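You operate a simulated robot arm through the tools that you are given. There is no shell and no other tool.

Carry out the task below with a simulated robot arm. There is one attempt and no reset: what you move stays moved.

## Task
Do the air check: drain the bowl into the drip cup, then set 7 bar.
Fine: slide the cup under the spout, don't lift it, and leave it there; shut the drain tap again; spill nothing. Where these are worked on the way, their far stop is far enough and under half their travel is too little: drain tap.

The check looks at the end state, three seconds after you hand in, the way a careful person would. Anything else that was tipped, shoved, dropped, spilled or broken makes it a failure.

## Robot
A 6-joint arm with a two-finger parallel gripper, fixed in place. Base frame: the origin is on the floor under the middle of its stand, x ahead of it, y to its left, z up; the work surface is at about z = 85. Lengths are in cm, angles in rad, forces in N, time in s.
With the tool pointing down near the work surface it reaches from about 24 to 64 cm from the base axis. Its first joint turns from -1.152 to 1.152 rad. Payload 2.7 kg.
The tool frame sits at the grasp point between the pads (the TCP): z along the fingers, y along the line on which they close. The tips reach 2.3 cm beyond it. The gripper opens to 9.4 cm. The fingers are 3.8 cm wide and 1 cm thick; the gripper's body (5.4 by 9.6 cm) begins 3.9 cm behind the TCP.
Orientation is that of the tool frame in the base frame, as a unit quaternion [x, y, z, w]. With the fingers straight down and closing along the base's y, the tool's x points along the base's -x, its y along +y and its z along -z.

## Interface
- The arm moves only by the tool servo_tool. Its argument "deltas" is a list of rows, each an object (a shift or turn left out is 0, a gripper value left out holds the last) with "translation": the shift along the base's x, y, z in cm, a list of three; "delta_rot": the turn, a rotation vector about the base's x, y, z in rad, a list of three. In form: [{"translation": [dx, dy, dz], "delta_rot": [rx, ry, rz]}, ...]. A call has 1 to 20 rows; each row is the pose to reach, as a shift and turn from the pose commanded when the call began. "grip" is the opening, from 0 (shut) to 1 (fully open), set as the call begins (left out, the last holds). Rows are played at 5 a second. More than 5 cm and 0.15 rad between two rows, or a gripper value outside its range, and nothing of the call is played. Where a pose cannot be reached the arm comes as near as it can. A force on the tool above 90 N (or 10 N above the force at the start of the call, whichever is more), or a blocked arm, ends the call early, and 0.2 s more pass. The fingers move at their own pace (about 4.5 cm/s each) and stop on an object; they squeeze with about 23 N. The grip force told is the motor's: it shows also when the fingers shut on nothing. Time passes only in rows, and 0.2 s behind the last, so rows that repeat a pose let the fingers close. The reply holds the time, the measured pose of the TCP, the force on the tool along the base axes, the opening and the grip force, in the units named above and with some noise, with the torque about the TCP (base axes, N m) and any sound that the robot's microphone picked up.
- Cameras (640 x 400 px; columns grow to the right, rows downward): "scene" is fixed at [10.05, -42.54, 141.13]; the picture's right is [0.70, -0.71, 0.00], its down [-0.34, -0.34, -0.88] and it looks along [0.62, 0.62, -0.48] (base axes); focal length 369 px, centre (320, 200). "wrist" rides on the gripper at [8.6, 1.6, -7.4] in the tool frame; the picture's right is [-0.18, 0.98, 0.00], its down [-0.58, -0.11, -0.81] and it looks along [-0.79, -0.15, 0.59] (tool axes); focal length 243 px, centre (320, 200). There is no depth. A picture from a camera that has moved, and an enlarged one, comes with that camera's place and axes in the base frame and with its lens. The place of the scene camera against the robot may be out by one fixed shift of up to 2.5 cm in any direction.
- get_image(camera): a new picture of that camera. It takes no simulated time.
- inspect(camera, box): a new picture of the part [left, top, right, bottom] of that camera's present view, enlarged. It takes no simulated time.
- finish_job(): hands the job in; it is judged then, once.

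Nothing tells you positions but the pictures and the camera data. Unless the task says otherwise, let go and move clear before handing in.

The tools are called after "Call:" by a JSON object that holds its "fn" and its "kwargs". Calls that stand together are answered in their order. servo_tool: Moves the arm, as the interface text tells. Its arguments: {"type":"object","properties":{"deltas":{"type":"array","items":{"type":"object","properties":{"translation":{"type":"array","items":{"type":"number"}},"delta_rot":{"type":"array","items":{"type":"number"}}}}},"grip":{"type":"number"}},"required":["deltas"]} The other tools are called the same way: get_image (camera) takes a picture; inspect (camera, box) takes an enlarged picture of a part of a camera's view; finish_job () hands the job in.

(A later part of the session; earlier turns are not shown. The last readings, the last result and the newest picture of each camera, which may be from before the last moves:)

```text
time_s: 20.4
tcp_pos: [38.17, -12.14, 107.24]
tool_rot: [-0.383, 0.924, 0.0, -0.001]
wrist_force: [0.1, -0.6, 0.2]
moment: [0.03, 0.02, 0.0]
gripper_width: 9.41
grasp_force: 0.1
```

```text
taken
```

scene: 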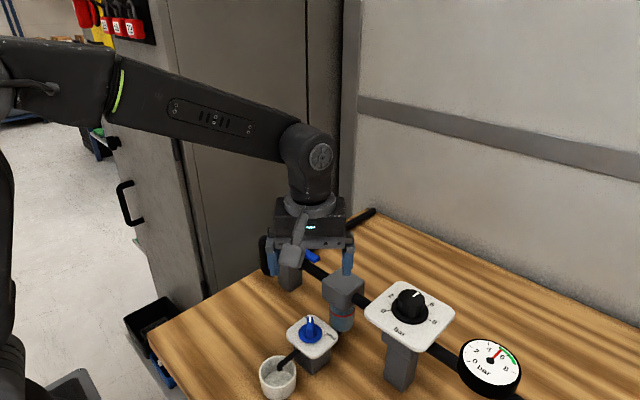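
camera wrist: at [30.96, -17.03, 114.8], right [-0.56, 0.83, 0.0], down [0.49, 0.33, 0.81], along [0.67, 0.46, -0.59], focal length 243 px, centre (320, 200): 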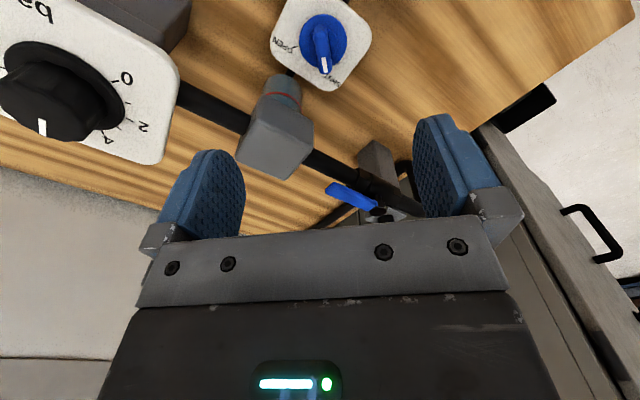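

The handle bar now points straight down in this rotated view. I'll zoom in to fine-tune the centring.

Call:
{"fn": "inspect", "kwargs": {"camera": "wrist", "box": [260, 0, 390, 100]}}

Call:
{"fn": "inspect", "kwargs": {"camera": "wrist", "box": [0, 0, 190, 190]}}

Call:
{"fn": "inspect", "kwargs": {"camera": "scene", "box": [230, 190, 380, 350]}}

```text
4.00 times, centred on (325, 50) of wrist
camera zoom: at [30.96, -17.03, 114.8], right [-0.56, 0.83, 0.0], down [0.49, 0.33, 0.81], along [0.67, 0.46, -0.59], focal length 970 px, centre (300, 800)
```

zoom: 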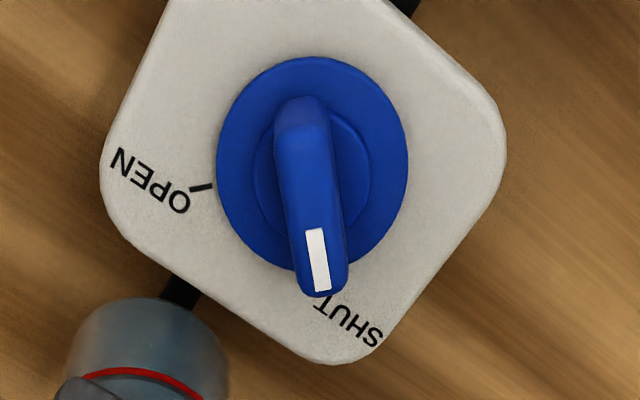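

```text
2.11 times, centred on (95, 95) of wrist
camera zoom: at [30.96, -17.03, 114.8], right [-0.56, 0.83, 0.0], down [0.49, 0.33, 0.81], along [0.67, 0.46, -0.59], focal length 511 px, centre (794, 421)
```

zoom: 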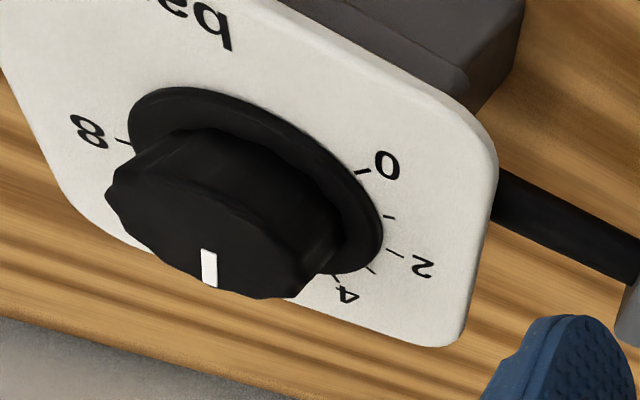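

```text
2.50 times, centred on (305, 270) of scene
camera zoom: at [10.05, -42.54, 141.13], right [0.7, -0.71, 0.0], down [-0.34, -0.34, -0.88], along [0.62, 0.62, -0.48], focal length 922 px, centre (358, 25)
```

zoom: 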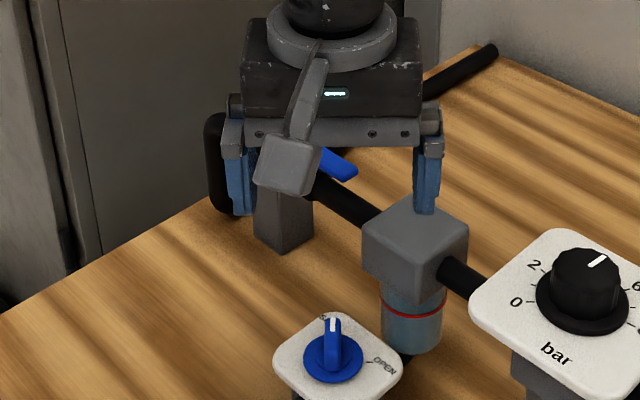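

The knob axis is near (38.3, -11.8). I'll narrow the gripper to about 4.2 cm so the open fingers stay clear of the filter block, lower to just above the handle, then check again.

Call:
{"fn": "servo_tool", "kwargs": {"deltas": [{"translation": [0.1, 0.25, 0]}, {"translation": [0.1, 0.25, -2]}, {"translation": [0.1, 0.25, -4]}, {"translation": [0.1, 0.25, -6]}, {"translation": [0.1, 0.25, -8]}, {"translation": [0.1, 0.25, -9]}, {"translation": [0.1, 0.25, -9]}], "grip": 0.45}}

Call:
{"fn": "get_image", "kwargs": {"camera": "wrist"}}

Call:
{"fn": "inspect", "kwargs": {"camera": "scene", "box": [250, 230, 390, 370]}}

Call:
{"fn": "inspect", "kwargs": {"camera": "wrist", "box": [240, 60, 400, 210]}}

```text
time_s: 22.0
tcp_pos: [38.46, -11.9, 98.29]
tool_rot: [-0.383, 0.924, 0.0, 0.0]
wrist_force: [0.4, 1.0, 0.3]
moment: [0.03, 0.02, 0.0]
gripper_width: 4.24
grasp_force: 0.0
```

```text
taken
camera wrist: at [31.18, -16.83, 105.74], right [-0.56, 0.83, 0.0], down [0.49, 0.33, 0.81], along [0.67, 0.45, -0.59], focal length 243 px, centre (320, 200)
```

wrist: 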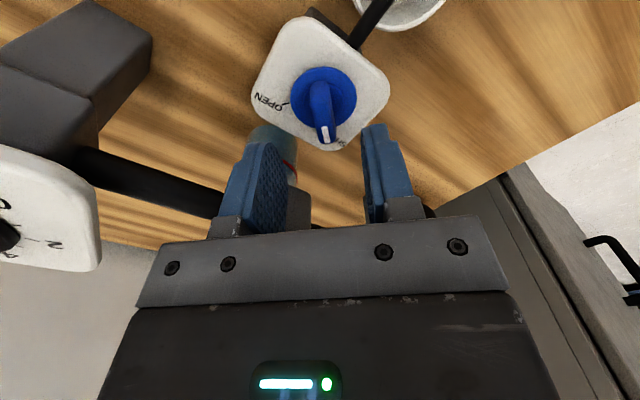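

```text
2.86 times, centred on (320, 300) of scene
camera zoom: at [10.05, -42.54, 141.13], right [0.7, -0.71, 0.0], down [-0.34, -0.34, -0.88], along [0.62, 0.62, -0.48], focal length 1053 px, centre (320, -86)
```

zoom: 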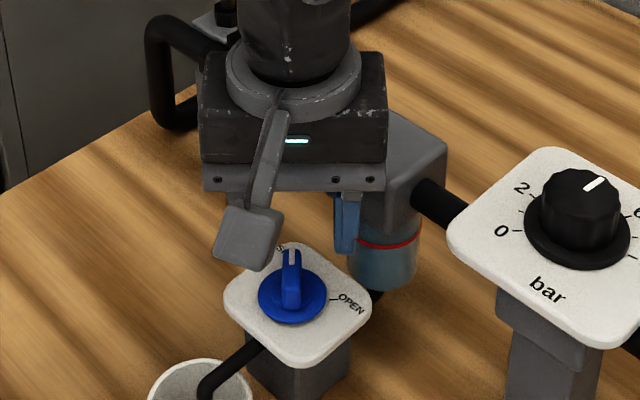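

```text
2.67 times, centred on (320, 135) of wrist
camera zoom: at [31.18, -16.83, 105.74], right [-0.56, 0.83, 0.0], down [0.49, 0.33, 0.81], along [0.67, 0.45, -0.59], focal length 647 px, centre (320, 373)
```

zoom: 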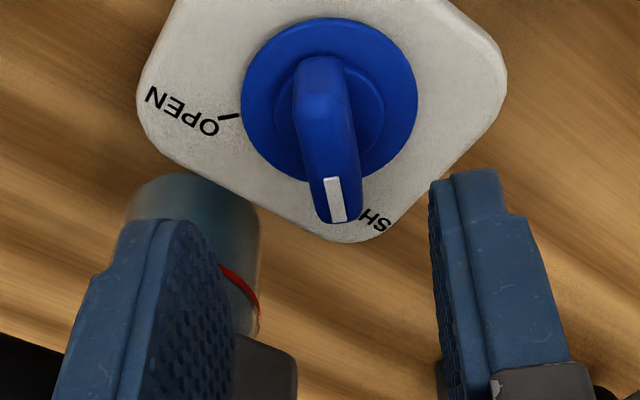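

The alignment is within about 2 mm. I'm descending so the pads straddle the handle, with the TCP at about 94.9.

Call:
{"fn": "servo_tool", "kwargs": {"deltas": [{"translation": [-0.05, 0.12, -1]}, {"translation": [-0.05, 0.12, -2]}, {"translation": [-0.05, 0.12, -3]}, {"translation": [-0.05, 0.12, -3.5]}, {"translation": [-0.05, 0.12, -3.5]}], "grip": 0.45}}

Call:
{"fn": "get_image", "kwargs": {"camera": "wrist"}}

Call:
{"fn": "inspect", "kwargs": {"camera": "scene", "box": [250, 250, 370, 370]}}

Call:
{"fn": "inspect", "kwargs": {"camera": "wrist", "box": [220, 90, 420, 230]}}

```text
time_s: 23.2
tcp_pos: [38.21, -11.83, 94.83]
tool_rot: [-0.383, 0.924, 0.0, 0.0]
wrist_force: [0.5, -0.8, -0.3]
moment: [-0.01, -0.02, 0.0]
gripper_width: 4.25
grasp_force: 0.1
```

```text
taken
camera wrist: at [30.91, -16.67, 102.35], right [-0.56, 0.83, 0.0], down [0.49, 0.33, 0.81], along [0.67, 0.46, -0.59], focal length 243 px, centre (320, 200)
```

wrist: 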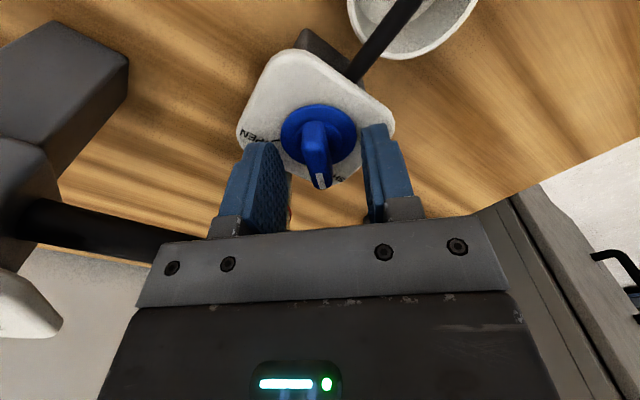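

```text
3.33 times, centred on (310, 310) of scene
camera zoom: at [10.05, -42.54, 141.13], right [0.7, -0.71, 0.0], down [-0.34, -0.34, -0.88], along [0.62, 0.62, -0.48], focal length 1229 px, centre (353, -167)
```

zoom: 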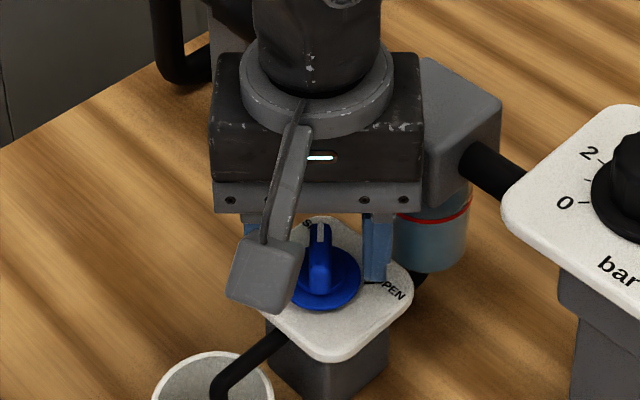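

```text
2.86 times, centred on (320, 160) of wrist
camera zoom: at [30.91, -16.67, 102.35], right [-0.56, 0.83, 0.0], down [0.49, 0.33, 0.81], along [0.67, 0.46, -0.59], focal length 693 px, centre (320, 314)
```

zoom: 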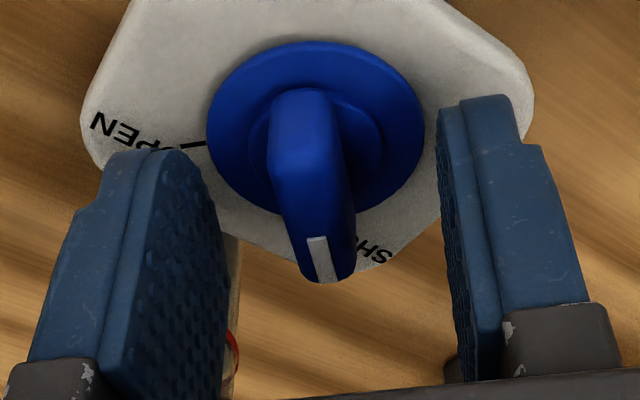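

The handle is between the pads, and I'm about 3 mm short along the bar. I'll shift slightly to centre on the knob axis, then close.

Call:
{"fn": "servo_tool", "kwargs": {"deltas": [{"translation": [0.2, 0.15, 0]}, {"translation": [0.2, 0.15, 0]}], "grip": 0.45}}

Call:
{"fn": "servo_tool", "kwargs": {"deltas": [{"translation": [0, 0, 0]}, {"translation": [0, 0, 0]}, {"translation": [0, 0, 0]}, {"translation": [0, 0, 0]}, {"translation": [0, 0, 0]}], "grip": 0}}

Call:
{"fn": "inspect", "kwargs": {"camera": "wrist", "box": [220, 90, 420, 230]}}

Call:
{"fn": "inspect", "kwargs": {"camera": "scene", "box": [250, 250, 370, 370]}}

```text
time_s: 23.8
tcp_pos: [38.54, -11.61, 94.79]
tool_rot: [-0.382, 0.924, 0.0, -0.001]
wrist_force: [-0.5, -0.4, 0.3]
moment: [-0.03, 0.01, -0.02]
gripper_width: 4.21
grasp_force: 0.0
```

```text
time_s: 25.0
tcp_pos: [38.43, -11.55, 94.86]
tool_rot: [-0.383, 0.924, 0.001, 0.0]
wrist_force: [-10.0, 11.5, 5.0]
moment: [0.2, -0.14, -0.11]
gripper_width: 1.1
grasp_force: 45.2
```

```text
2.86 times, centred on (320, 160) of wrist
camera zoom: at [31.18, -16.46, 102.31], right [-0.56, 0.83, 0.0], down [0.49, 0.33, 0.81], along [0.66, 0.46, -0.59], focal length 693 px, centre (320, 314)
```

zoom: 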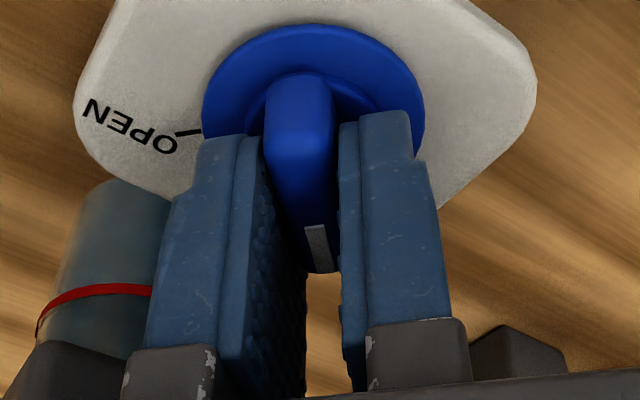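

```text
3.33 times, centred on (310, 310) of scene
camera zoom: at [10.02, -42.51, 141.15], right [0.7, -0.71, 0.0], down [-0.34, -0.34, -0.88], along [0.62, 0.62, -0.48], focal length 1229 px, centre (353, -167)
```

zoom: 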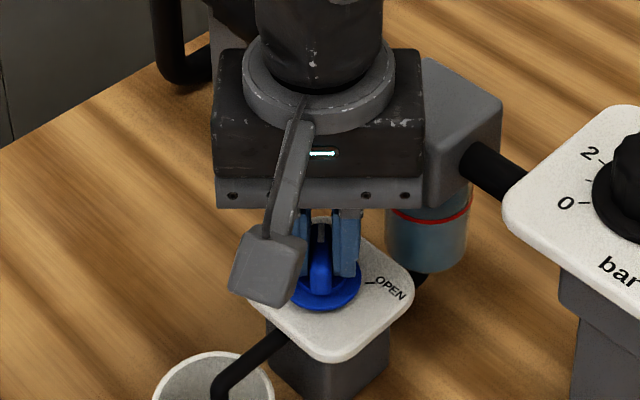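

The handle is gripped (width 1.1 cm) with a small side load of about 15 N. I'll relieve it with a tiny shift before turning.

Call:
{"fn": "servo_tool", "kwargs": {"deltas": [{"translation": [-0.1, 0.1, 0]}, {"translation": [-0.1, 0.1, 0]}]}}

```text
time_s: 25.6
tcp_pos: [38.31, -11.48, 94.79]
tool_rot: [-0.382, 0.924, 0.0, 0.0]
wrist_force: [3.6, 4.2, -2.2]
moment: [-0.73, 1.25, -0.04]
gripper_width: 1.08
grasp_force: 44.9
```

The load dropped to about 5 N. I'm starting the turn clockwise (seen from above) towards OPEN, with the first part as a test.

Call:
{"fn": "servo_tool", "kwargs": {"deltas": [{"delta_rot": [0, 0, -0.1]}, {"delta_rot": [0, 0, -0.2]}, {"delta_rot": [0, 0, -0.3]}, {"delta_rot": [0, 0, -0.4]}, {"delta_rot": [0, 0, -0.4]}]}}

Call:
{"fn": "inspect", "kwargs": {"camera": "scene", "box": [230, 250, 370, 390]}}

Call:
{"fn": "get_image", "kwargs": {"camera": "wrist"}}

```text
time_s: 26.8
tcp_pos: [38.53, -11.86, 94.81]
tool_rot: [-0.19, 0.982, -0.002, 0.003]
wrist_force: [21.2, -37.9, -24.7]
moment: [0.47, -0.17, 0.28]
gripper_width: 1.09
grasp_force: 45.1
```

```text
2.86 times, centred on (300, 320) of scene
camera zoom: at [10.14, -42.66, 141.09], right [0.7, -0.71, 0.0], down [-0.34, -0.34, -0.88], along [0.62, 0.62, -0.48], focal length 1053 px, centre (377, -143)
```

zoom: 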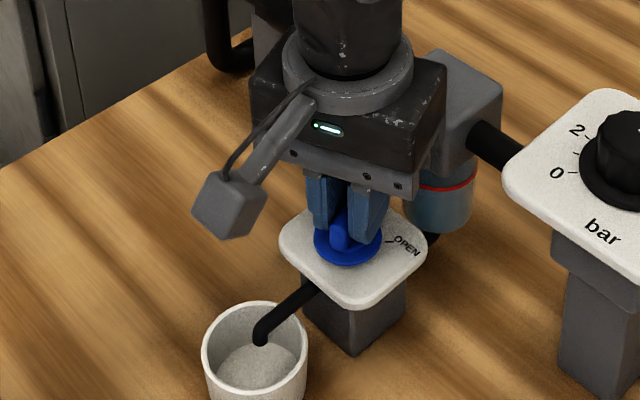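

```text
taken
camera wrist: at [29.9, -13.41, 102.28], right [-0.2, 0.98, 0.0], down [0.58, 0.12, 0.81], along [0.79, 0.16, -0.59], focal length 243 px, centre (320, 200)
```

wrist: 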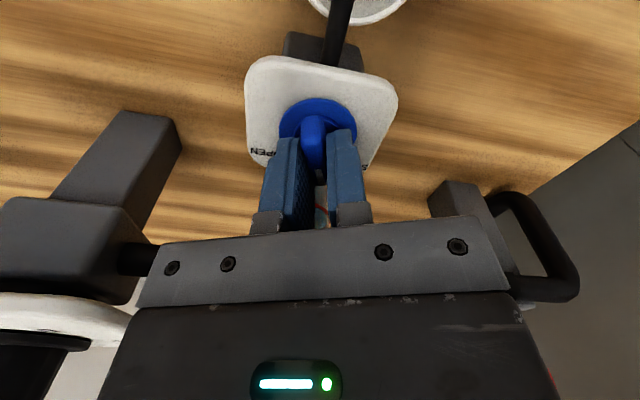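

The tool was pulled sideways (about 43 N), so my rotation centre is slightly off the knob axis. I'll look at the handle before continuing.

Call:
{"fn": "inspect", "kwargs": {"camera": "wrist", "box": [230, 50, 410, 230]}}

Call:
{"fn": "inspect", "kwargs": {"camera": "scene", "box": [280, 280, 350, 350]}}

```text
2.22 times, centred on (320, 140) of wrist
camera zoom: at [29.9, -13.41, 102.28], right [-0.2, 0.98, 0.0], down [0.58, 0.12, 0.81], along [0.79, 0.16, -0.59], focal length 539 px, centre (320, 333)
```

zoom: 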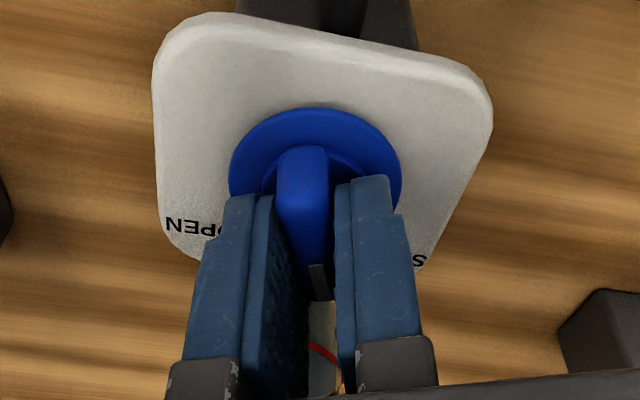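

```text
5.71 times, centred on (315, 315) of scene
camera zoom: at [10.14, -42.66, 141.09], right [0.7, -0.71, 0.0], down [-0.34, -0.34, -0.88], along [0.62, 0.62, -0.48], focal length 2107 px, centre (349, -457)
```

zoom: 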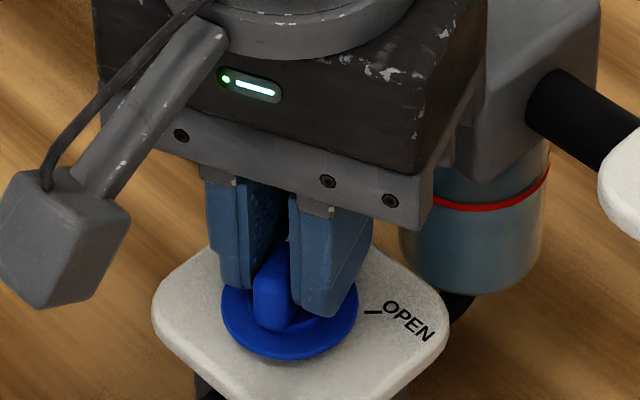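

The handle is turning with the fingers, and the knob axis is close to (38.45, -11.88). I'll shift the tool to relieve the side force before continuing.

Call:
{"fn": "servo_tool", "kwargs": {"deltas": [{"translation": [0.1, -0.18, 0]}, {"translation": [0.18, -0.34, 0]}, {"translation": [0.18, -0.34, 0]}]}}

```text
time_s: 27.6
tcp_pos: [38.73, -11.71, 94.84]
tool_rot: [-0.191, 0.982, 0.0, 0.001]
wrist_force: [5.4, -8.3, -11.2]
moment: [0.32, -1.45, 0.06]
gripper_width: 1.09
grasp_force: 45.3
```

The side force is now about 10 N. I'm continuing the turn in stages.

Call:
{"fn": "servo_tool", "kwargs": {"deltas": [{"translation": [0.03, -0.06, -0.08], "delta_rot": [0, 0, -0.1]}, {"translation": [0.03, -0.06, -0.08], "delta_rot": [0, 0, -0.2]}, {"translation": [0.03, -0.06, -0.08], "delta_rot": [0, 0, -0.3]}, {"translation": [0.03, -0.06, -0.08], "delta_rot": [0, 0, -0.4]}, {"translation": [0.03, -0.06, -0.08], "delta_rot": [0, 0, -0.4]}]}}

```text
time_s: 28.8
tcp_pos: [38.78, -12.01, 94.82]
tool_rot: [0.008, 1.0, -0.001, 0.0]
wrist_force: [-7.2, -24.1, 11.6]
moment: [0.04, -0.91, 0.16]
gripper_width: 1.08
grasp_force: 45.4
```

The handle is at mid travel (about 0°). I'll shift by about 2 mm to relieve the load, then continue turning.

Call:
{"fn": "servo_tool", "kwargs": {"deltas": [{"translation": [-0.08, -0.2, 0.05]}, {"translation": [-0.08, -0.2, 0.05], "delta_rot": [0, 0, -0.1]}, {"translation": [-0.08, -0.2, 0.05], "delta_rot": [0, 0, -0.2]}, {"translation": [-0.08, -0.2, 0.05], "delta_rot": [0, 0, -0.3]}, {"translation": [-0.08, -0.2, 0.05], "delta_rot": [0, 0, -0.4]}, {"translation": [-0.08, -0.2, 0.05], "delta_rot": [0, 0, -0.4]}]}}

Call:
{"fn": "inspect", "kwargs": {"camera": "scene", "box": [230, 270, 370, 400]}}

Call:
{"fn": "get_image", "kwargs": {"camera": "wrist"}}

```text
time_s: 30.2
tcp_pos: [38.62, -12.23, 94.87]
tool_rot: [0.207, 0.978, -0.001, 0.002]
wrist_force: [6.1, -13.4, 17.1]
moment: [-0.3, -0.45, 0.05]
gripper_width: 1.07
grasp_force: 45.4
```

```text
3.08 times, centred on (300, 335) of scene
camera zoom: at [10.04, -42.57, 141.12], right [0.7, -0.71, 0.0], down [-0.34, -0.34, -0.88], along [0.62, 0.62, -0.48], focal length 1134 px, centre (382, -215)
```

zoom: 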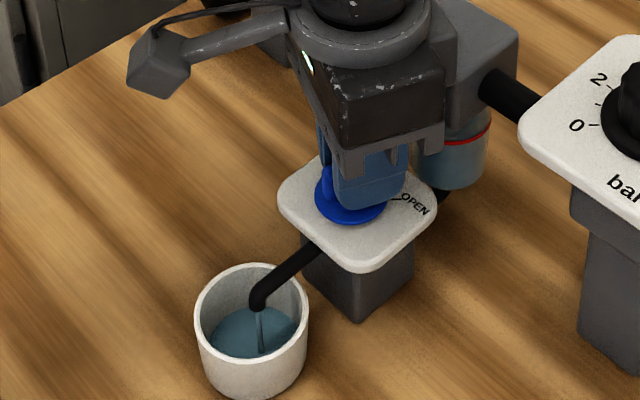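

```text
taken
camera wrist: at [31.28, -7.2, 102.28], right [0.57, 0.82, 0.0], down [0.48, -0.33, 0.81], along [0.67, -0.46, -0.59], focal length 243 px, centre (320, 200)
```

wrist: 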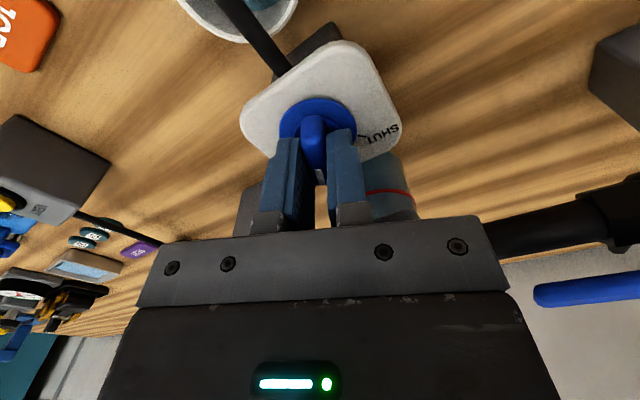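

Water is flowing from the spout straight into the cup. I'm continuing to nearly full open.

Call:
{"fn": "servo_tool", "kwargs": {"deltas": [{"translation": [0.03, -0.1, 0.1]}, {"translation": [0.03, -0.1, 0.1], "delta_rot": [0, 0, -0.1]}, {"translation": [0.03, -0.1, 0.1], "delta_rot": [0, 0, -0.2]}, {"translation": [0.03, -0.1, 0.1], "delta_rot": [0, 0, -0.3]}, {"translation": [0.03, -0.1, 0.1], "delta_rot": [0, 0, -0.35]}, {"translation": [0.03, -0.1, 0.1], "delta_rot": [0, 0, -0.35]}]}}

Call:
{"fn": "inspect", "kwargs": {"camera": "scene", "box": [230, 270, 370, 400]}}

Call:
{"fn": "get_image", "kwargs": {"camera": "wrist"}}

```text
time_s: 31.6
tcp_pos: [38.41, -12.45, 94.8]
tool_rot: [0.374, 0.927, -0.002, -0.002]
wrist_force: [-3.0, -34.5, -20.4]
moment: [-0.42, -1.29, 0.27]
gripper_width: 1.1
grasp_force: 45.1
```

```text
3.08 times, centred on (300, 335) of scene
camera zoom: at [10.06, -42.64, 141.1], right [0.7, -0.71, 0.0], down [-0.34, -0.34, -0.88], along [0.62, 0.62, -0.48], focal length 1134 px, centre (382, -215)
```

zoom: 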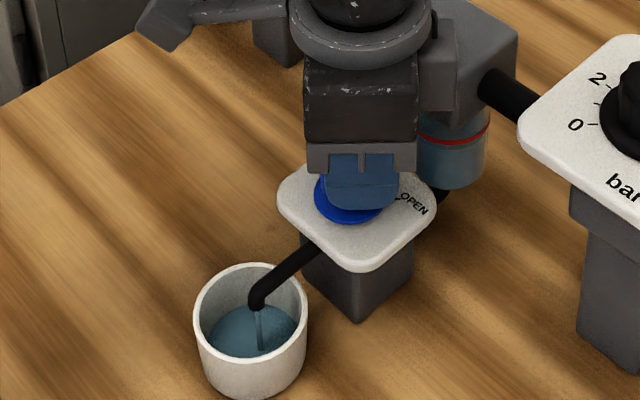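

```text
taken
camera wrist: at [33.36, -5.19, 102.33], right [0.81, 0.58, 0.0], down [0.35, -0.48, 0.81], along [0.46, -0.66, -0.59], focal length 243 px, centre (320, 200)
```

wrist: 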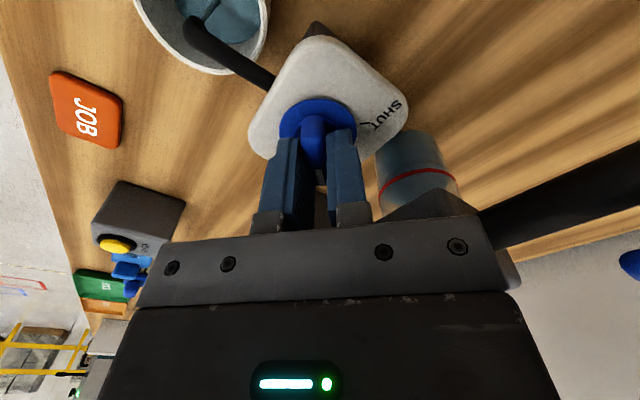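

The handle is at OPEN (about -44°) and the cup is filling. I'll relieve the side load, wait for the bowl to empty, and watch the levels.

Call:
{"fn": "servo_tool", "kwargs": {"deltas": [{"translation": [-0.15, -0.18, -0.12]}, {"translation": [-0.15, -0.18, -0.12]}, {"translation": [-0.15, -0.18, -0.12]}, {"translation": [-0.15, -0.18, -0.12]}]}}

Call:
{"fn": "inspect", "kwargs": {"camera": "scene", "box": [230, 270, 370, 400]}}

Call:
{"fn": "inspect", "kwargs": {"camera": "wrist", "box": [340, 100, 500, 230]}}

```text
time_s: 32.6
tcp_pos: [38.44, -12.41, 94.78]
tool_rot: [0.374, 0.927, -0.001, 0.0]
wrist_force: [2.4, -24.2, -0.7]
moment: [0.72, 0.9, 0.09]
gripper_width: 1.1
grasp_force: 45.4
```

```text
3.08 times, centred on (300, 335) of scene
camera zoom: at [10.06, -42.61, 141.11], right [0.7, -0.71, 0.0], down [-0.34, -0.34, -0.88], along [0.62, 0.62, -0.48], focal length 1134 px, centre (382, -215)
```

zoom: 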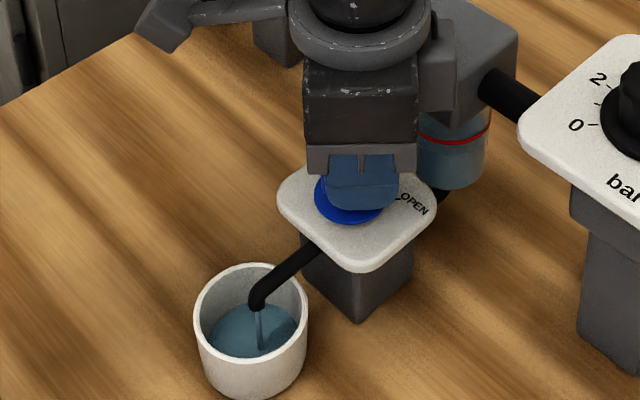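

```text
3.08 times, centred on (420, 165) of wrist
camera zoom: at [33.3, -5.2, 102.32], right [0.81, 0.58, 0.0], down [0.34, -0.48, 0.81], along [0.47, -0.66, -0.59], focal length 746 px, centre (12, 308)
```

zoom: 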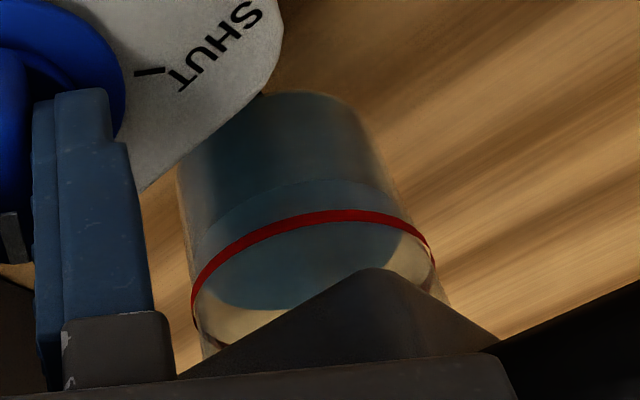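

The stream is still running and water is still visible in the bowl. I'm waiting longer, with a small further relief of the load.

Call:
{"fn": "servo_tool", "kwargs": {"deltas": [{"translation": [0.02, -0.12, 0]}, {"translation": [0.02, -0.22, 0]}, {"translation": [0.02, -0.22, 0]}, {"translation": [0.02, -0.22, 0]}, {"translation": [0.02, -0.22, 0]}, {"translation": [0.02, -0.22, 0]}, {"translation": [0.02, -0.22, 0]}, {"translation": [0.02, -0.22, 0]}, {"translation": [0.02, -0.22, 0]}, {"translation": [0.02, -0.22, 0]}]}}

Call:
{"fn": "inspect", "kwargs": {"camera": "scene", "box": [230, 270, 370, 400]}}

Call:
{"fn": "inspect", "kwargs": {"camera": "wrist", "box": [340, 100, 500, 230]}}

```text
time_s: 34.8
tcp_pos: [38.37, -12.47, 94.8]
tool_rot: [0.373, 0.928, 0.001, 0.001]
wrist_force: [-5.2, 35.2, 27.4]
moment: [0.36, 0.31, -0.15]
gripper_width: 1.09
grasp_force: 44.4
```

```text
3.08 times, centred on (300, 335) of scene
camera zoom: at [10.01, -42.44, 141.17], right [0.7, -0.71, 0.0], down [-0.34, -0.34, -0.88], along [0.62, 0.62, -0.48], focal length 1134 px, centre (382, -215)
```

zoom: 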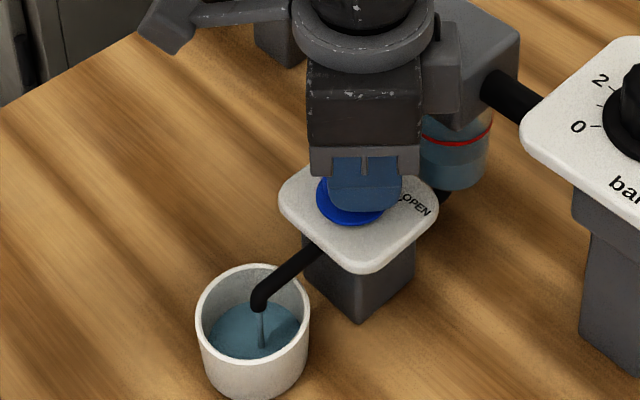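

```text
3.08 times, centred on (420, 165) of wrist
camera zoom: at [33.32, -5.24, 102.29], right [0.81, 0.58, 0.0], down [0.34, -0.48, 0.81], along [0.47, -0.66, -0.59], focal length 746 px, centre (12, 308)
```

zoom: 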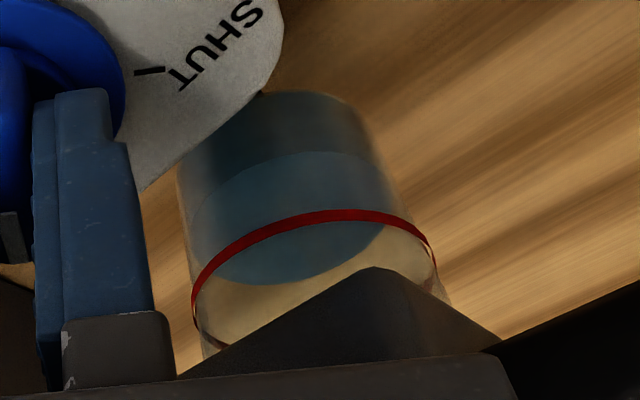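

The bowl level is dropping steadily. I overshot the relief, so I'll correct half of it and keep waiting.

Call:
{"fn": "servo_tool", "kwargs": {"deltas": [{"translation": [0, 0.12, 0.07]}, {"translation": [0, 0.12, 0.07]}, {"translation": [0, 0.12, 0.07]}, {"translation": [0, 0.12, 0.07]}, {"translation": [0, 0.12, 0.07]}, {"translation": [0, 0.12, 0.07]}, {"translation": [0, 0.12, 0.07]}, {"translation": [0, 0.12, 0.07]}, {"translation": [0, 0.12, 0.07]}, {"translation": [0, 0.12, 0.07]}, {"translation": [0, 0.12, 0.07]}, {"translation": [0, 0.12, 0.07]}, {"translation": [0, 0.12, 0.07]}, {"translation": [0, 0.12, 0.07]}, {"translation": [0, 0.12, 0.07]}, {"translation": [0, 0.12, 0.07]}, {"translation": [0, 0.12, 0.07]}, {"translation": [0, 0.12, 0.07]}, {"translation": [0, 0.12, 0.07]}, {"translation": [0, 0.12, 0.07]}]}}

Call:
{"fn": "inspect", "kwargs": {"camera": "scene", "box": [230, 270, 370, 400]}}

Call:
{"fn": "inspect", "kwargs": {"camera": "wrist", "box": [340, 100, 500, 230]}}

```text
time_s: 39.0
tcp_pos: [38.45, -12.45, 94.81]
tool_rot: [0.374, 0.927, 0.0, -0.001]
wrist_force: [0.7, 22.5, -13.6]
moment: [-0.46, -1.66, 0.2]
gripper_width: 1.09
grasp_force: 44.8
```

```text
3.08 times, centred on (300, 335) of scene
camera zoom: at [10.07, -42.48, 141.15], right [0.7, -0.71, 0.0], down [-0.34, -0.34, -0.88], along [0.62, 0.62, -0.48], focal length 1134 px, centre (382, -215)
```

zoom: 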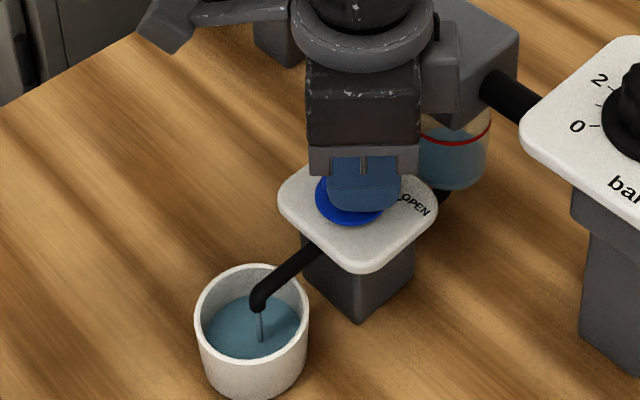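

```text
3.08 times, centred on (420, 165) of wrist
camera zoom: at [33.34, -5.23, 102.3], right [0.81, 0.58, 0.0], down [0.34, -0.48, 0.81], along [0.47, -0.66, -0.59], focal length 746 px, centre (12, 308)
```

zoom: 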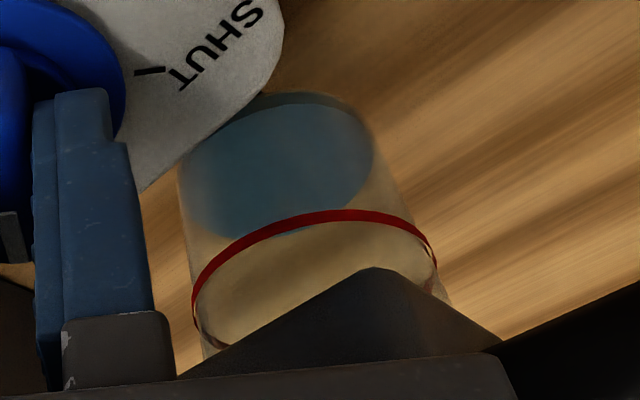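

The bowl is almost empty and the cup still has plenty of freeboard. I'm waiting for the rest to drain.

Call:
{"fn": "servo_tool", "kwargs": {"deltas": [{"translation": [0, 0.04, -0.03]}, {"translation": [0, 0.04, -0.03]}, {"translation": [0, 0.04, -0.03]}, {"translation": [0, 0.04, -0.03]}, {"translation": [0, 0.04, -0.03]}, {"translation": [0, 0.04, -0.03]}, {"translation": [0, 0.04, -0.03]}, {"translation": [0, 0.04, -0.03]}, {"translation": [0, 0.04, -0.03]}, {"translation": [0, 0.04, -0.03]}, {"translation": [0, 0.04, -0.03]}, {"translation": [0, 0.04, -0.03]}, {"translation": [0, 0.04, -0.03]}, {"translation": [0, 0.04, -0.03]}, {"translation": [0, 0.04, -0.03]}, {"translation": [0, 0.04, -0.03]}]}}

Call:
{"fn": "inspect", "kwargs": {"camera": "scene", "box": [230, 270, 370, 400]}}

Call:
{"fn": "inspect", "kwargs": {"camera": "wrist", "box": [340, 100, 500, 230]}}

```text
time_s: 42.4
tcp_pos: [38.5, -12.41, 94.81]
tool_rot: [0.374, 0.927, 0.0, -0.001]
wrist_force: [2.7, 17.6, -16.6]
moment: [0.14, -0.44, -0.14]
gripper_width: 1.09
grasp_force: 44.4
```

```text
3.08 times, centred on (300, 335) of scene
camera zoom: at [10.08, -42.5, 141.14], right [0.7, -0.71, 0.0], down [-0.34, -0.34, -0.88], along [0.62, 0.62, -0.48], focal length 1134 px, centre (382, -215)
```

zoom: 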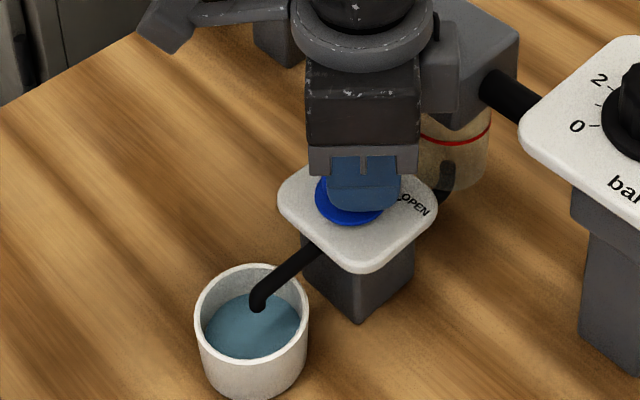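

```text
3.08 times, centred on (420, 165) of wrist
camera zoom: at [33.35, -5.23, 102.31], right [0.81, 0.58, 0.0], down [0.34, -0.48, 0.81], along [0.47, -0.66, -0.59], focal length 746 px, centre (12, 308)
```

zoom: 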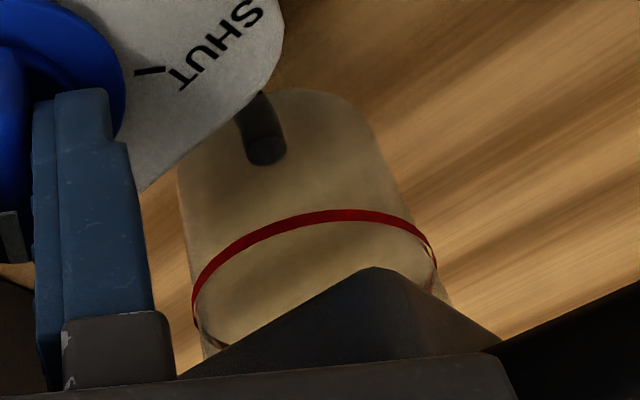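

The bowl is empty and the stream has stopped. The measured arc shows the knob axis is at about (38.05, -11.97), with my grip 0.6 cm out along the bar. I'm turning back towards SHUT along that arc, first half now.

Call:
{"fn": "servo_tool", "kwargs": {"deltas": [{"translation": [0.047, 0.1, -0.06], "delta_rot": [0, 0, 0.12]}, {"translation": [0.087, 0.16, -0.06], "delta_rot": [0, 0, 0.24]}, {"translation": [0.119, 0.22, -0.06], "delta_rot": [0, 0, 0.36]}, {"translation": [0.144, 0.29, -0.06], "delta_rot": [0, 0, 0.48]}, {"translation": [0.16, 0.36, -0.06], "delta_rot": [0, 0, 0.6]}, {"translation": [0.168, 0.43, -0.06], "delta_rot": [0, 0, 0.72]}, {"translation": [0.168, 0.43, -0.06], "delta_rot": [0, 0, 0.72]}]}}

```text
time_s: 44.0
tcp_pos: [38.64, -12.04, 94.86]
tool_rot: [0.02, 1.0, -0.002, 0.001]
wrist_force: [-0.7, 17.2, 16.7]
moment: [0.43, 1.46, -0.07]
gripper_width: 1.09
grasp_force: 44.6
```

Forces are low and it's halfway. I'm turning on to the SHUT stop.

Call:
{"fn": "servo_tool", "kwargs": {"deltas": [{"translation": [0, 0.12, 0.06], "delta_rot": [0, 0, 0.12]}, {"translation": [-0.01, 0.19, 0.06], "delta_rot": [0, 0, 0.24]}, {"translation": [-0.028, 0.26, 0.06], "delta_rot": [0, 0, 0.36]}, {"translation": [-0.055, 0.33, 0.06], "delta_rot": [0, 0, 0.48]}, {"translation": [-0.088, 0.39, 0.06], "delta_rot": [0, 0, 0.6]}, {"translation": [-0.13, 0.45, 0.06], "delta_rot": [0, 0, 0.72]}, {"translation": [-0.175, 0.5, 0.06], "delta_rot": [0, 0, 0.833]}, {"translation": [-0.175, 0.5, 0.06], "delta_rot": [0, 0, 0.833]}]}}

Call:
{"fn": "get_image", "kwargs": {"camera": "wrist"}}

Call:
{"fn": "inspect", "kwargs": {"camera": "scene", "box": [230, 270, 370, 400]}}

```text
time_s: 45.8
tcp_pos: [38.43, -11.49, 94.78]
tool_rot: [-0.384, 0.923, -0.001, 0.001]
wrist_force: [6.1, 13.3, 13.1]
moment: [0.28, 0.26, -0.52]
gripper_width: 1.09
grasp_force: 45.5
```

```text
taken
camera wrist: at [31.18, -16.47, 102.29], right [-0.57, 0.82, 0.0], down [0.49, 0.34, 0.81], along [0.66, 0.46, -0.59], focal length 243 px, centre (320, 200)
```

wrist: 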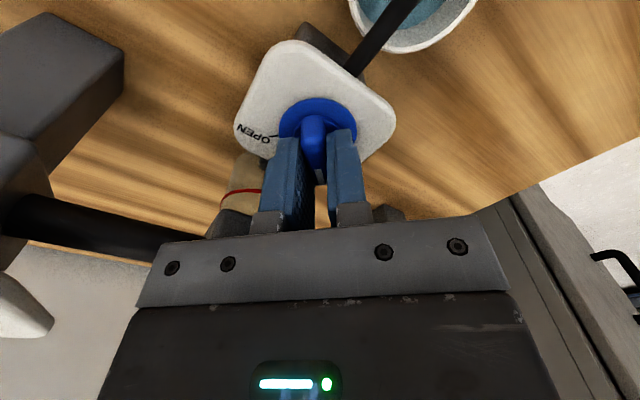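

```text
3.08 times, centred on (300, 335) of scene
camera zoom: at [10.06, -42.5, 141.14], right [0.7, -0.71, 0.0], down [-0.34, -0.34, -0.88], along [0.62, 0.62, -0.48], focal length 1134 px, centre (382, -215)
```

zoom: 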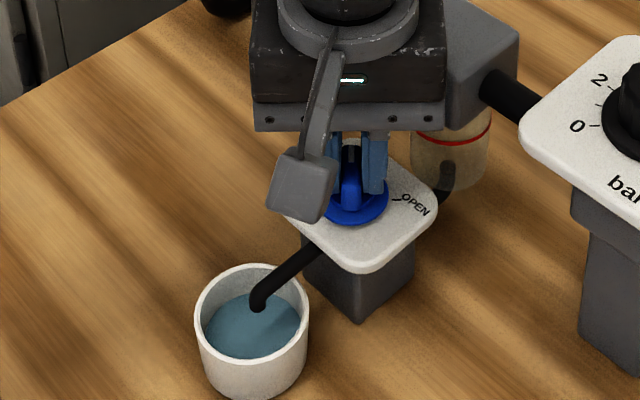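

The handle is back at 45°, with a growing resisting torque that suggests it's nearing the stop. I'll press slightly further to be sure it's fully shut.

Call:
{"fn": "servo_tool", "kwargs": {"deltas": [{"translation": [-0.02, 0.04, 0.0], "delta_rot": [0, 0, 0.05]}, {"translation": [-0.02, 0.06, 0.0], "delta_rot": [0, 0, 0.1]}, {"translation": [-0.02, 0.06, 0.0], "delta_rot": [0, 0, 0.1]}]}}

```text
time_s: 46.6
tcp_pos: [38.33, -11.49, 94.66]
tool_rot: [-0.429, 0.903, -0.001, 0.0]
wrist_force: [4.7, 1.5, 8.9]
moment: [0.61, -0.43, -1.58]
gripper_width: 1.34
grasp_force: 45.6
```

The torque rose and the fingers began to twist on the bar, so the tap is at its shut stop. I'll unwind that, release and lift straight up.

Call:
{"fn": "servo_tool", "kwargs": {"deltas": [{"translation": [0.01, -0.03, 0.0], "delta_rot": [0, 0, -0.09]}, {"translation": [0.01, -0.03, 0.0], "delta_rot": [0, 0, -0.09]}]}}

Call:
{"fn": "servo_tool", "kwargs": {"deltas": [{"translation": [0, 0, 0]}, {"translation": [0, 0, 0]}, {"translation": [0, 0, 0]}, {"translation": [0, 0, 1]}, {"translation": [0, 0, 3]}, {"translation": [0, 0, 6]}, {"translation": [0, 0, 10]}, {"translation": [0, 0, 13]}, {"translation": [0, 0, 13]}], "grip": 0.45}}

Call:
{"fn": "get_image", "kwargs": {"camera": "wrist"}}

Call:
{"fn": "get_image", "kwargs": {"camera": "scene"}}

Call:
{"fn": "inspect", "kwargs": {"camera": "wrist", "box": [260, 0, 390, 100]}}

Call:
{"fn": "inspect", "kwargs": {"camera": "scene", "box": [230, 270, 370, 400]}}

```text
time_s: 47.2
tcp_pos: [38.46, -11.63, 94.91]
tool_rot: [-0.388, 0.921, 0.0, -0.001]
wrist_force: [2.3, -0.1, 15.4]
moment: [-0.66, 0.75, -1.16]
gripper_width: 1.11
grasp_force: 45.2
```

```text
time_s: 49.2
tcp_pos: [38.55, -11.51, 107.59]
tool_rot: [-0.388, 0.922, 0.0, 0.0]
wrist_force: [0.1, 0.1, 0.0]
moment: [-0.02, -0.02, 0.0]
gripper_width: 4.25
grasp_force: 0.0
```

```text
taken
camera wrist: at [31.23, -16.47, 115.14], right [-0.57, 0.82, 0.0], down [0.48, 0.34, 0.81], along [0.66, 0.46, -0.59], focal length 243 px, centre (320, 200)
```

wrist: 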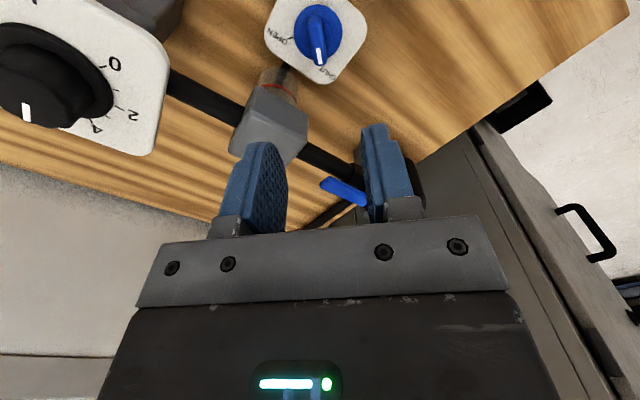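

```text
taken
```

scene: 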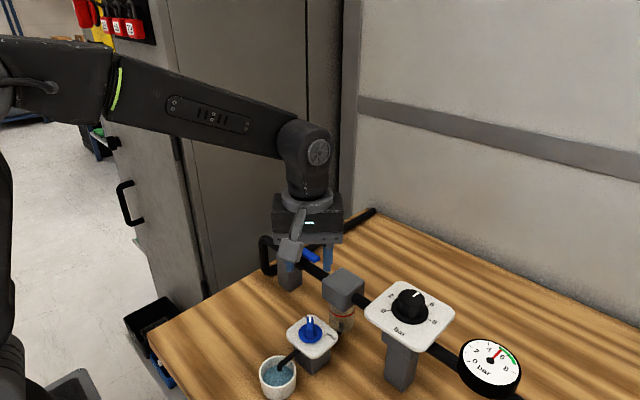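

```text
4.00 times, centred on (325, 50) of wrist
camera zoom: at [31.23, -16.47, 115.14], right [-0.57, 0.82, 0.0], down [0.48, 0.34, 0.81], along [0.66, 0.46, -0.59], focal length 970 px, centre (300, 800)
```

zoom: 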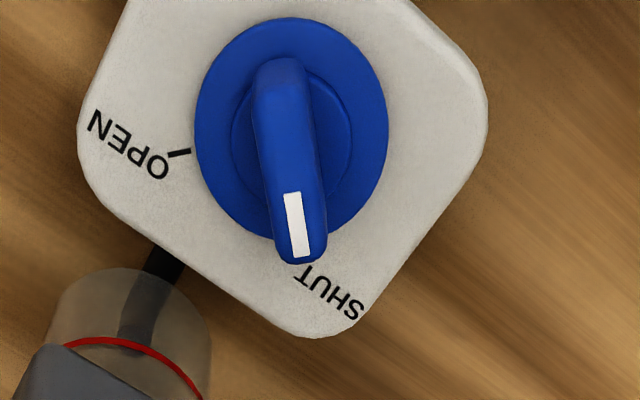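

```text
3.08 times, centred on (300, 335) of scene
camera zoom: at [10.05, -42.54, 141.13], right [0.7, -0.71, 0.0], down [-0.34, -0.34, -0.88], along [0.62, 0.62, -0.48], focal length 1134 px, centre (382, -215)
```

zoom: 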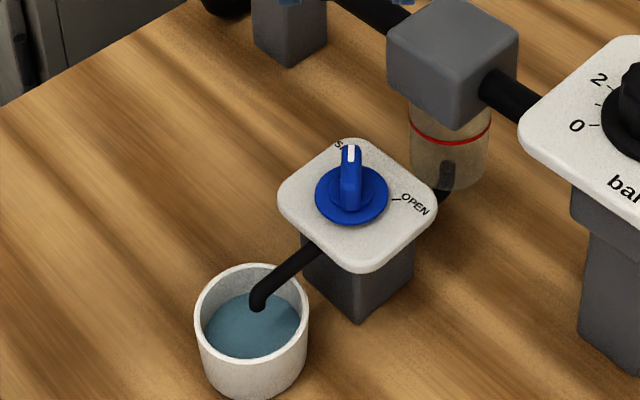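

The tap is shut, the bowl is empty and the water is in the cup. Next is the regulator: I'll rise, yaw back, and position to see the dial and gauge.

Call:
{"fn": "servo_tool", "kwargs": {"deltas": [{"translation": [0, 0, 4], "delta_rot": [0, 0, -0.1]}, {"translation": [-1, -1, 8], "delta_rot": [0, 0, -0.22]}, {"translation": [-2, -3, 11], "delta_rot": [0, 0, -0.35]}, {"translation": [-3, -5, 12], "delta_rot": [0, 0, -0.48]}, {"translation": [-4, -8, 12], "delta_rot": [0, 0, -0.61]}, {"translation": [-5, -10, 12], "delta_rot": [0, 0, -0.74]}, {"translation": [-5, -12, 12], "delta_rot": [0, 0, -0.798]}, {"translation": [-5, -12, 12], "delta_rot": [0, 0, -0.798]}], "grip": 1}}

Call:
{"fn": "get_image", "kwargs": {"camera": "wrist"}}

Call:
{"fn": "inspect", "kwargs": {"camera": "scene", "box": [360, 275, 460, 345]}}

Call:
{"fn": "inspect", "kwargs": {"camera": "scene", "box": [450, 330, 530, 400]}}

```text
time_s: 51.0
tcp_pos: [33.33, -23.46, 119.67]
tool_rot: [0.001, 1.0, 0.0, 0.001]
wrist_force: [0.0, -0.3, 0.0]
moment: [0.01, 0.02, -0.02]
gripper_width: 9.41
grasp_force: 0.1
```

```text
taken
camera wrist: at [24.56, -21.66, 127.15], right [0.19, 0.98, 0.0], down [0.58, -0.11, 0.81], along [0.79, -0.15, -0.59], focal length 243 px, centre (320, 200)
```

wrist: 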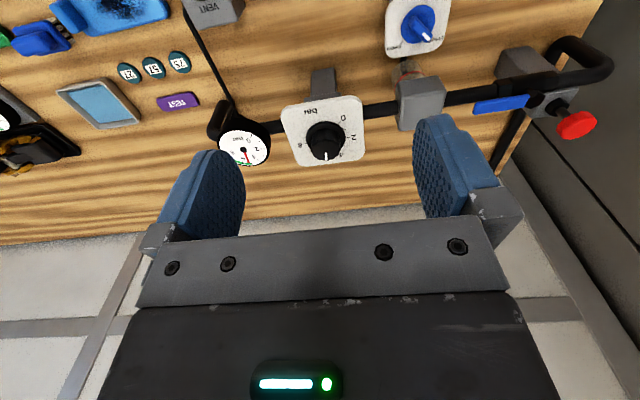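

```text
5.71 times, centred on (410, 310) of scene
camera zoom: at [10.05, -42.54, 141.13], right [0.7, -0.71, 0.0], down [-0.34, -0.34, -0.88], along [0.62, 0.62, -0.48], focal length 2107 px, centre (-194, -429)
```

zoom: 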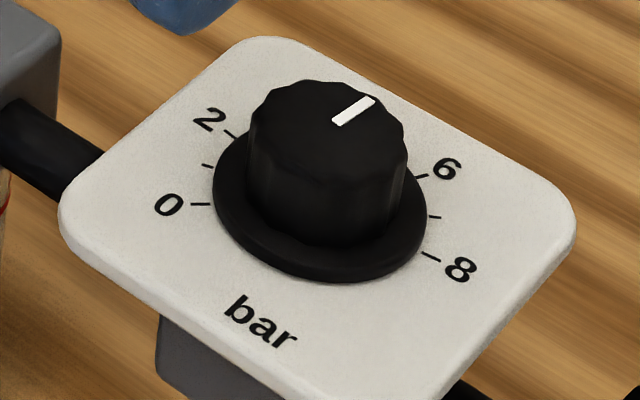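

```text
5.71 times, centred on (490, 365) of scene
camera zoom: at [10.05, -42.54, 141.13], right [0.7, -0.71, 0.0], down [-0.34, -0.34, -0.88], along [0.62, 0.62, -0.48], focal length 2107 px, centre (-651, -743)
```

zoom: 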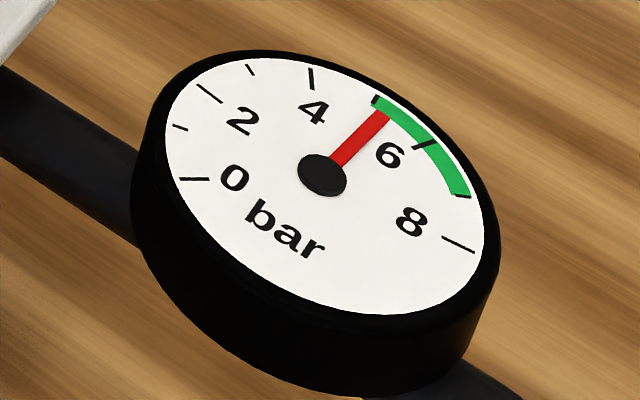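

The dial pointer reads 5 and the gauge about 5, with its green band running 5–7. On the dial each bar is about 27° clockwise. I'll zoom in on the dial from the wrist to measure it accurately.

Call:
{"fn": "inspect", "kwargs": {"camera": "wrist", "box": [270, 80, 380, 180]}}

Call:
{"fn": "inspect", "kwargs": {"camera": "wrist", "box": [200, 90, 300, 180]}}

```text
4.00 times, centred on (325, 130) of wrist
camera zoom: at [24.56, -21.66, 127.15], right [0.19, 0.98, 0.0], down [0.58, -0.11, 0.81], along [0.79, -0.15, -0.59], focal length 970 px, centre (300, 480)
```

zoom: 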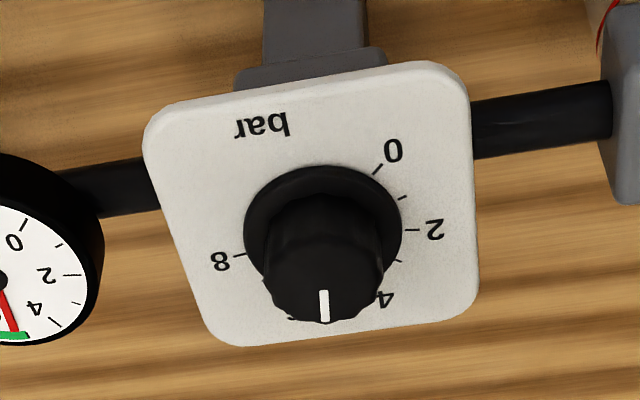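

```text
4.44 times, centred on (250, 135) of wrist
camera zoom: at [24.56, -21.66, 127.15], right [0.19, 0.98, 0.0], down [0.58, -0.11, 0.81], along [0.79, -0.15, -0.59], focal length 1078 px, centre (631, 489)
```

zoom: 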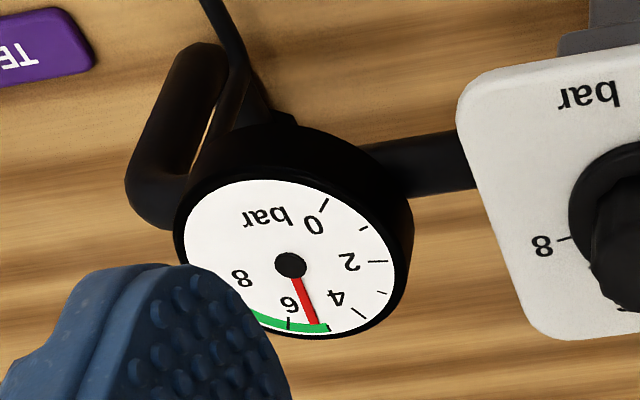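

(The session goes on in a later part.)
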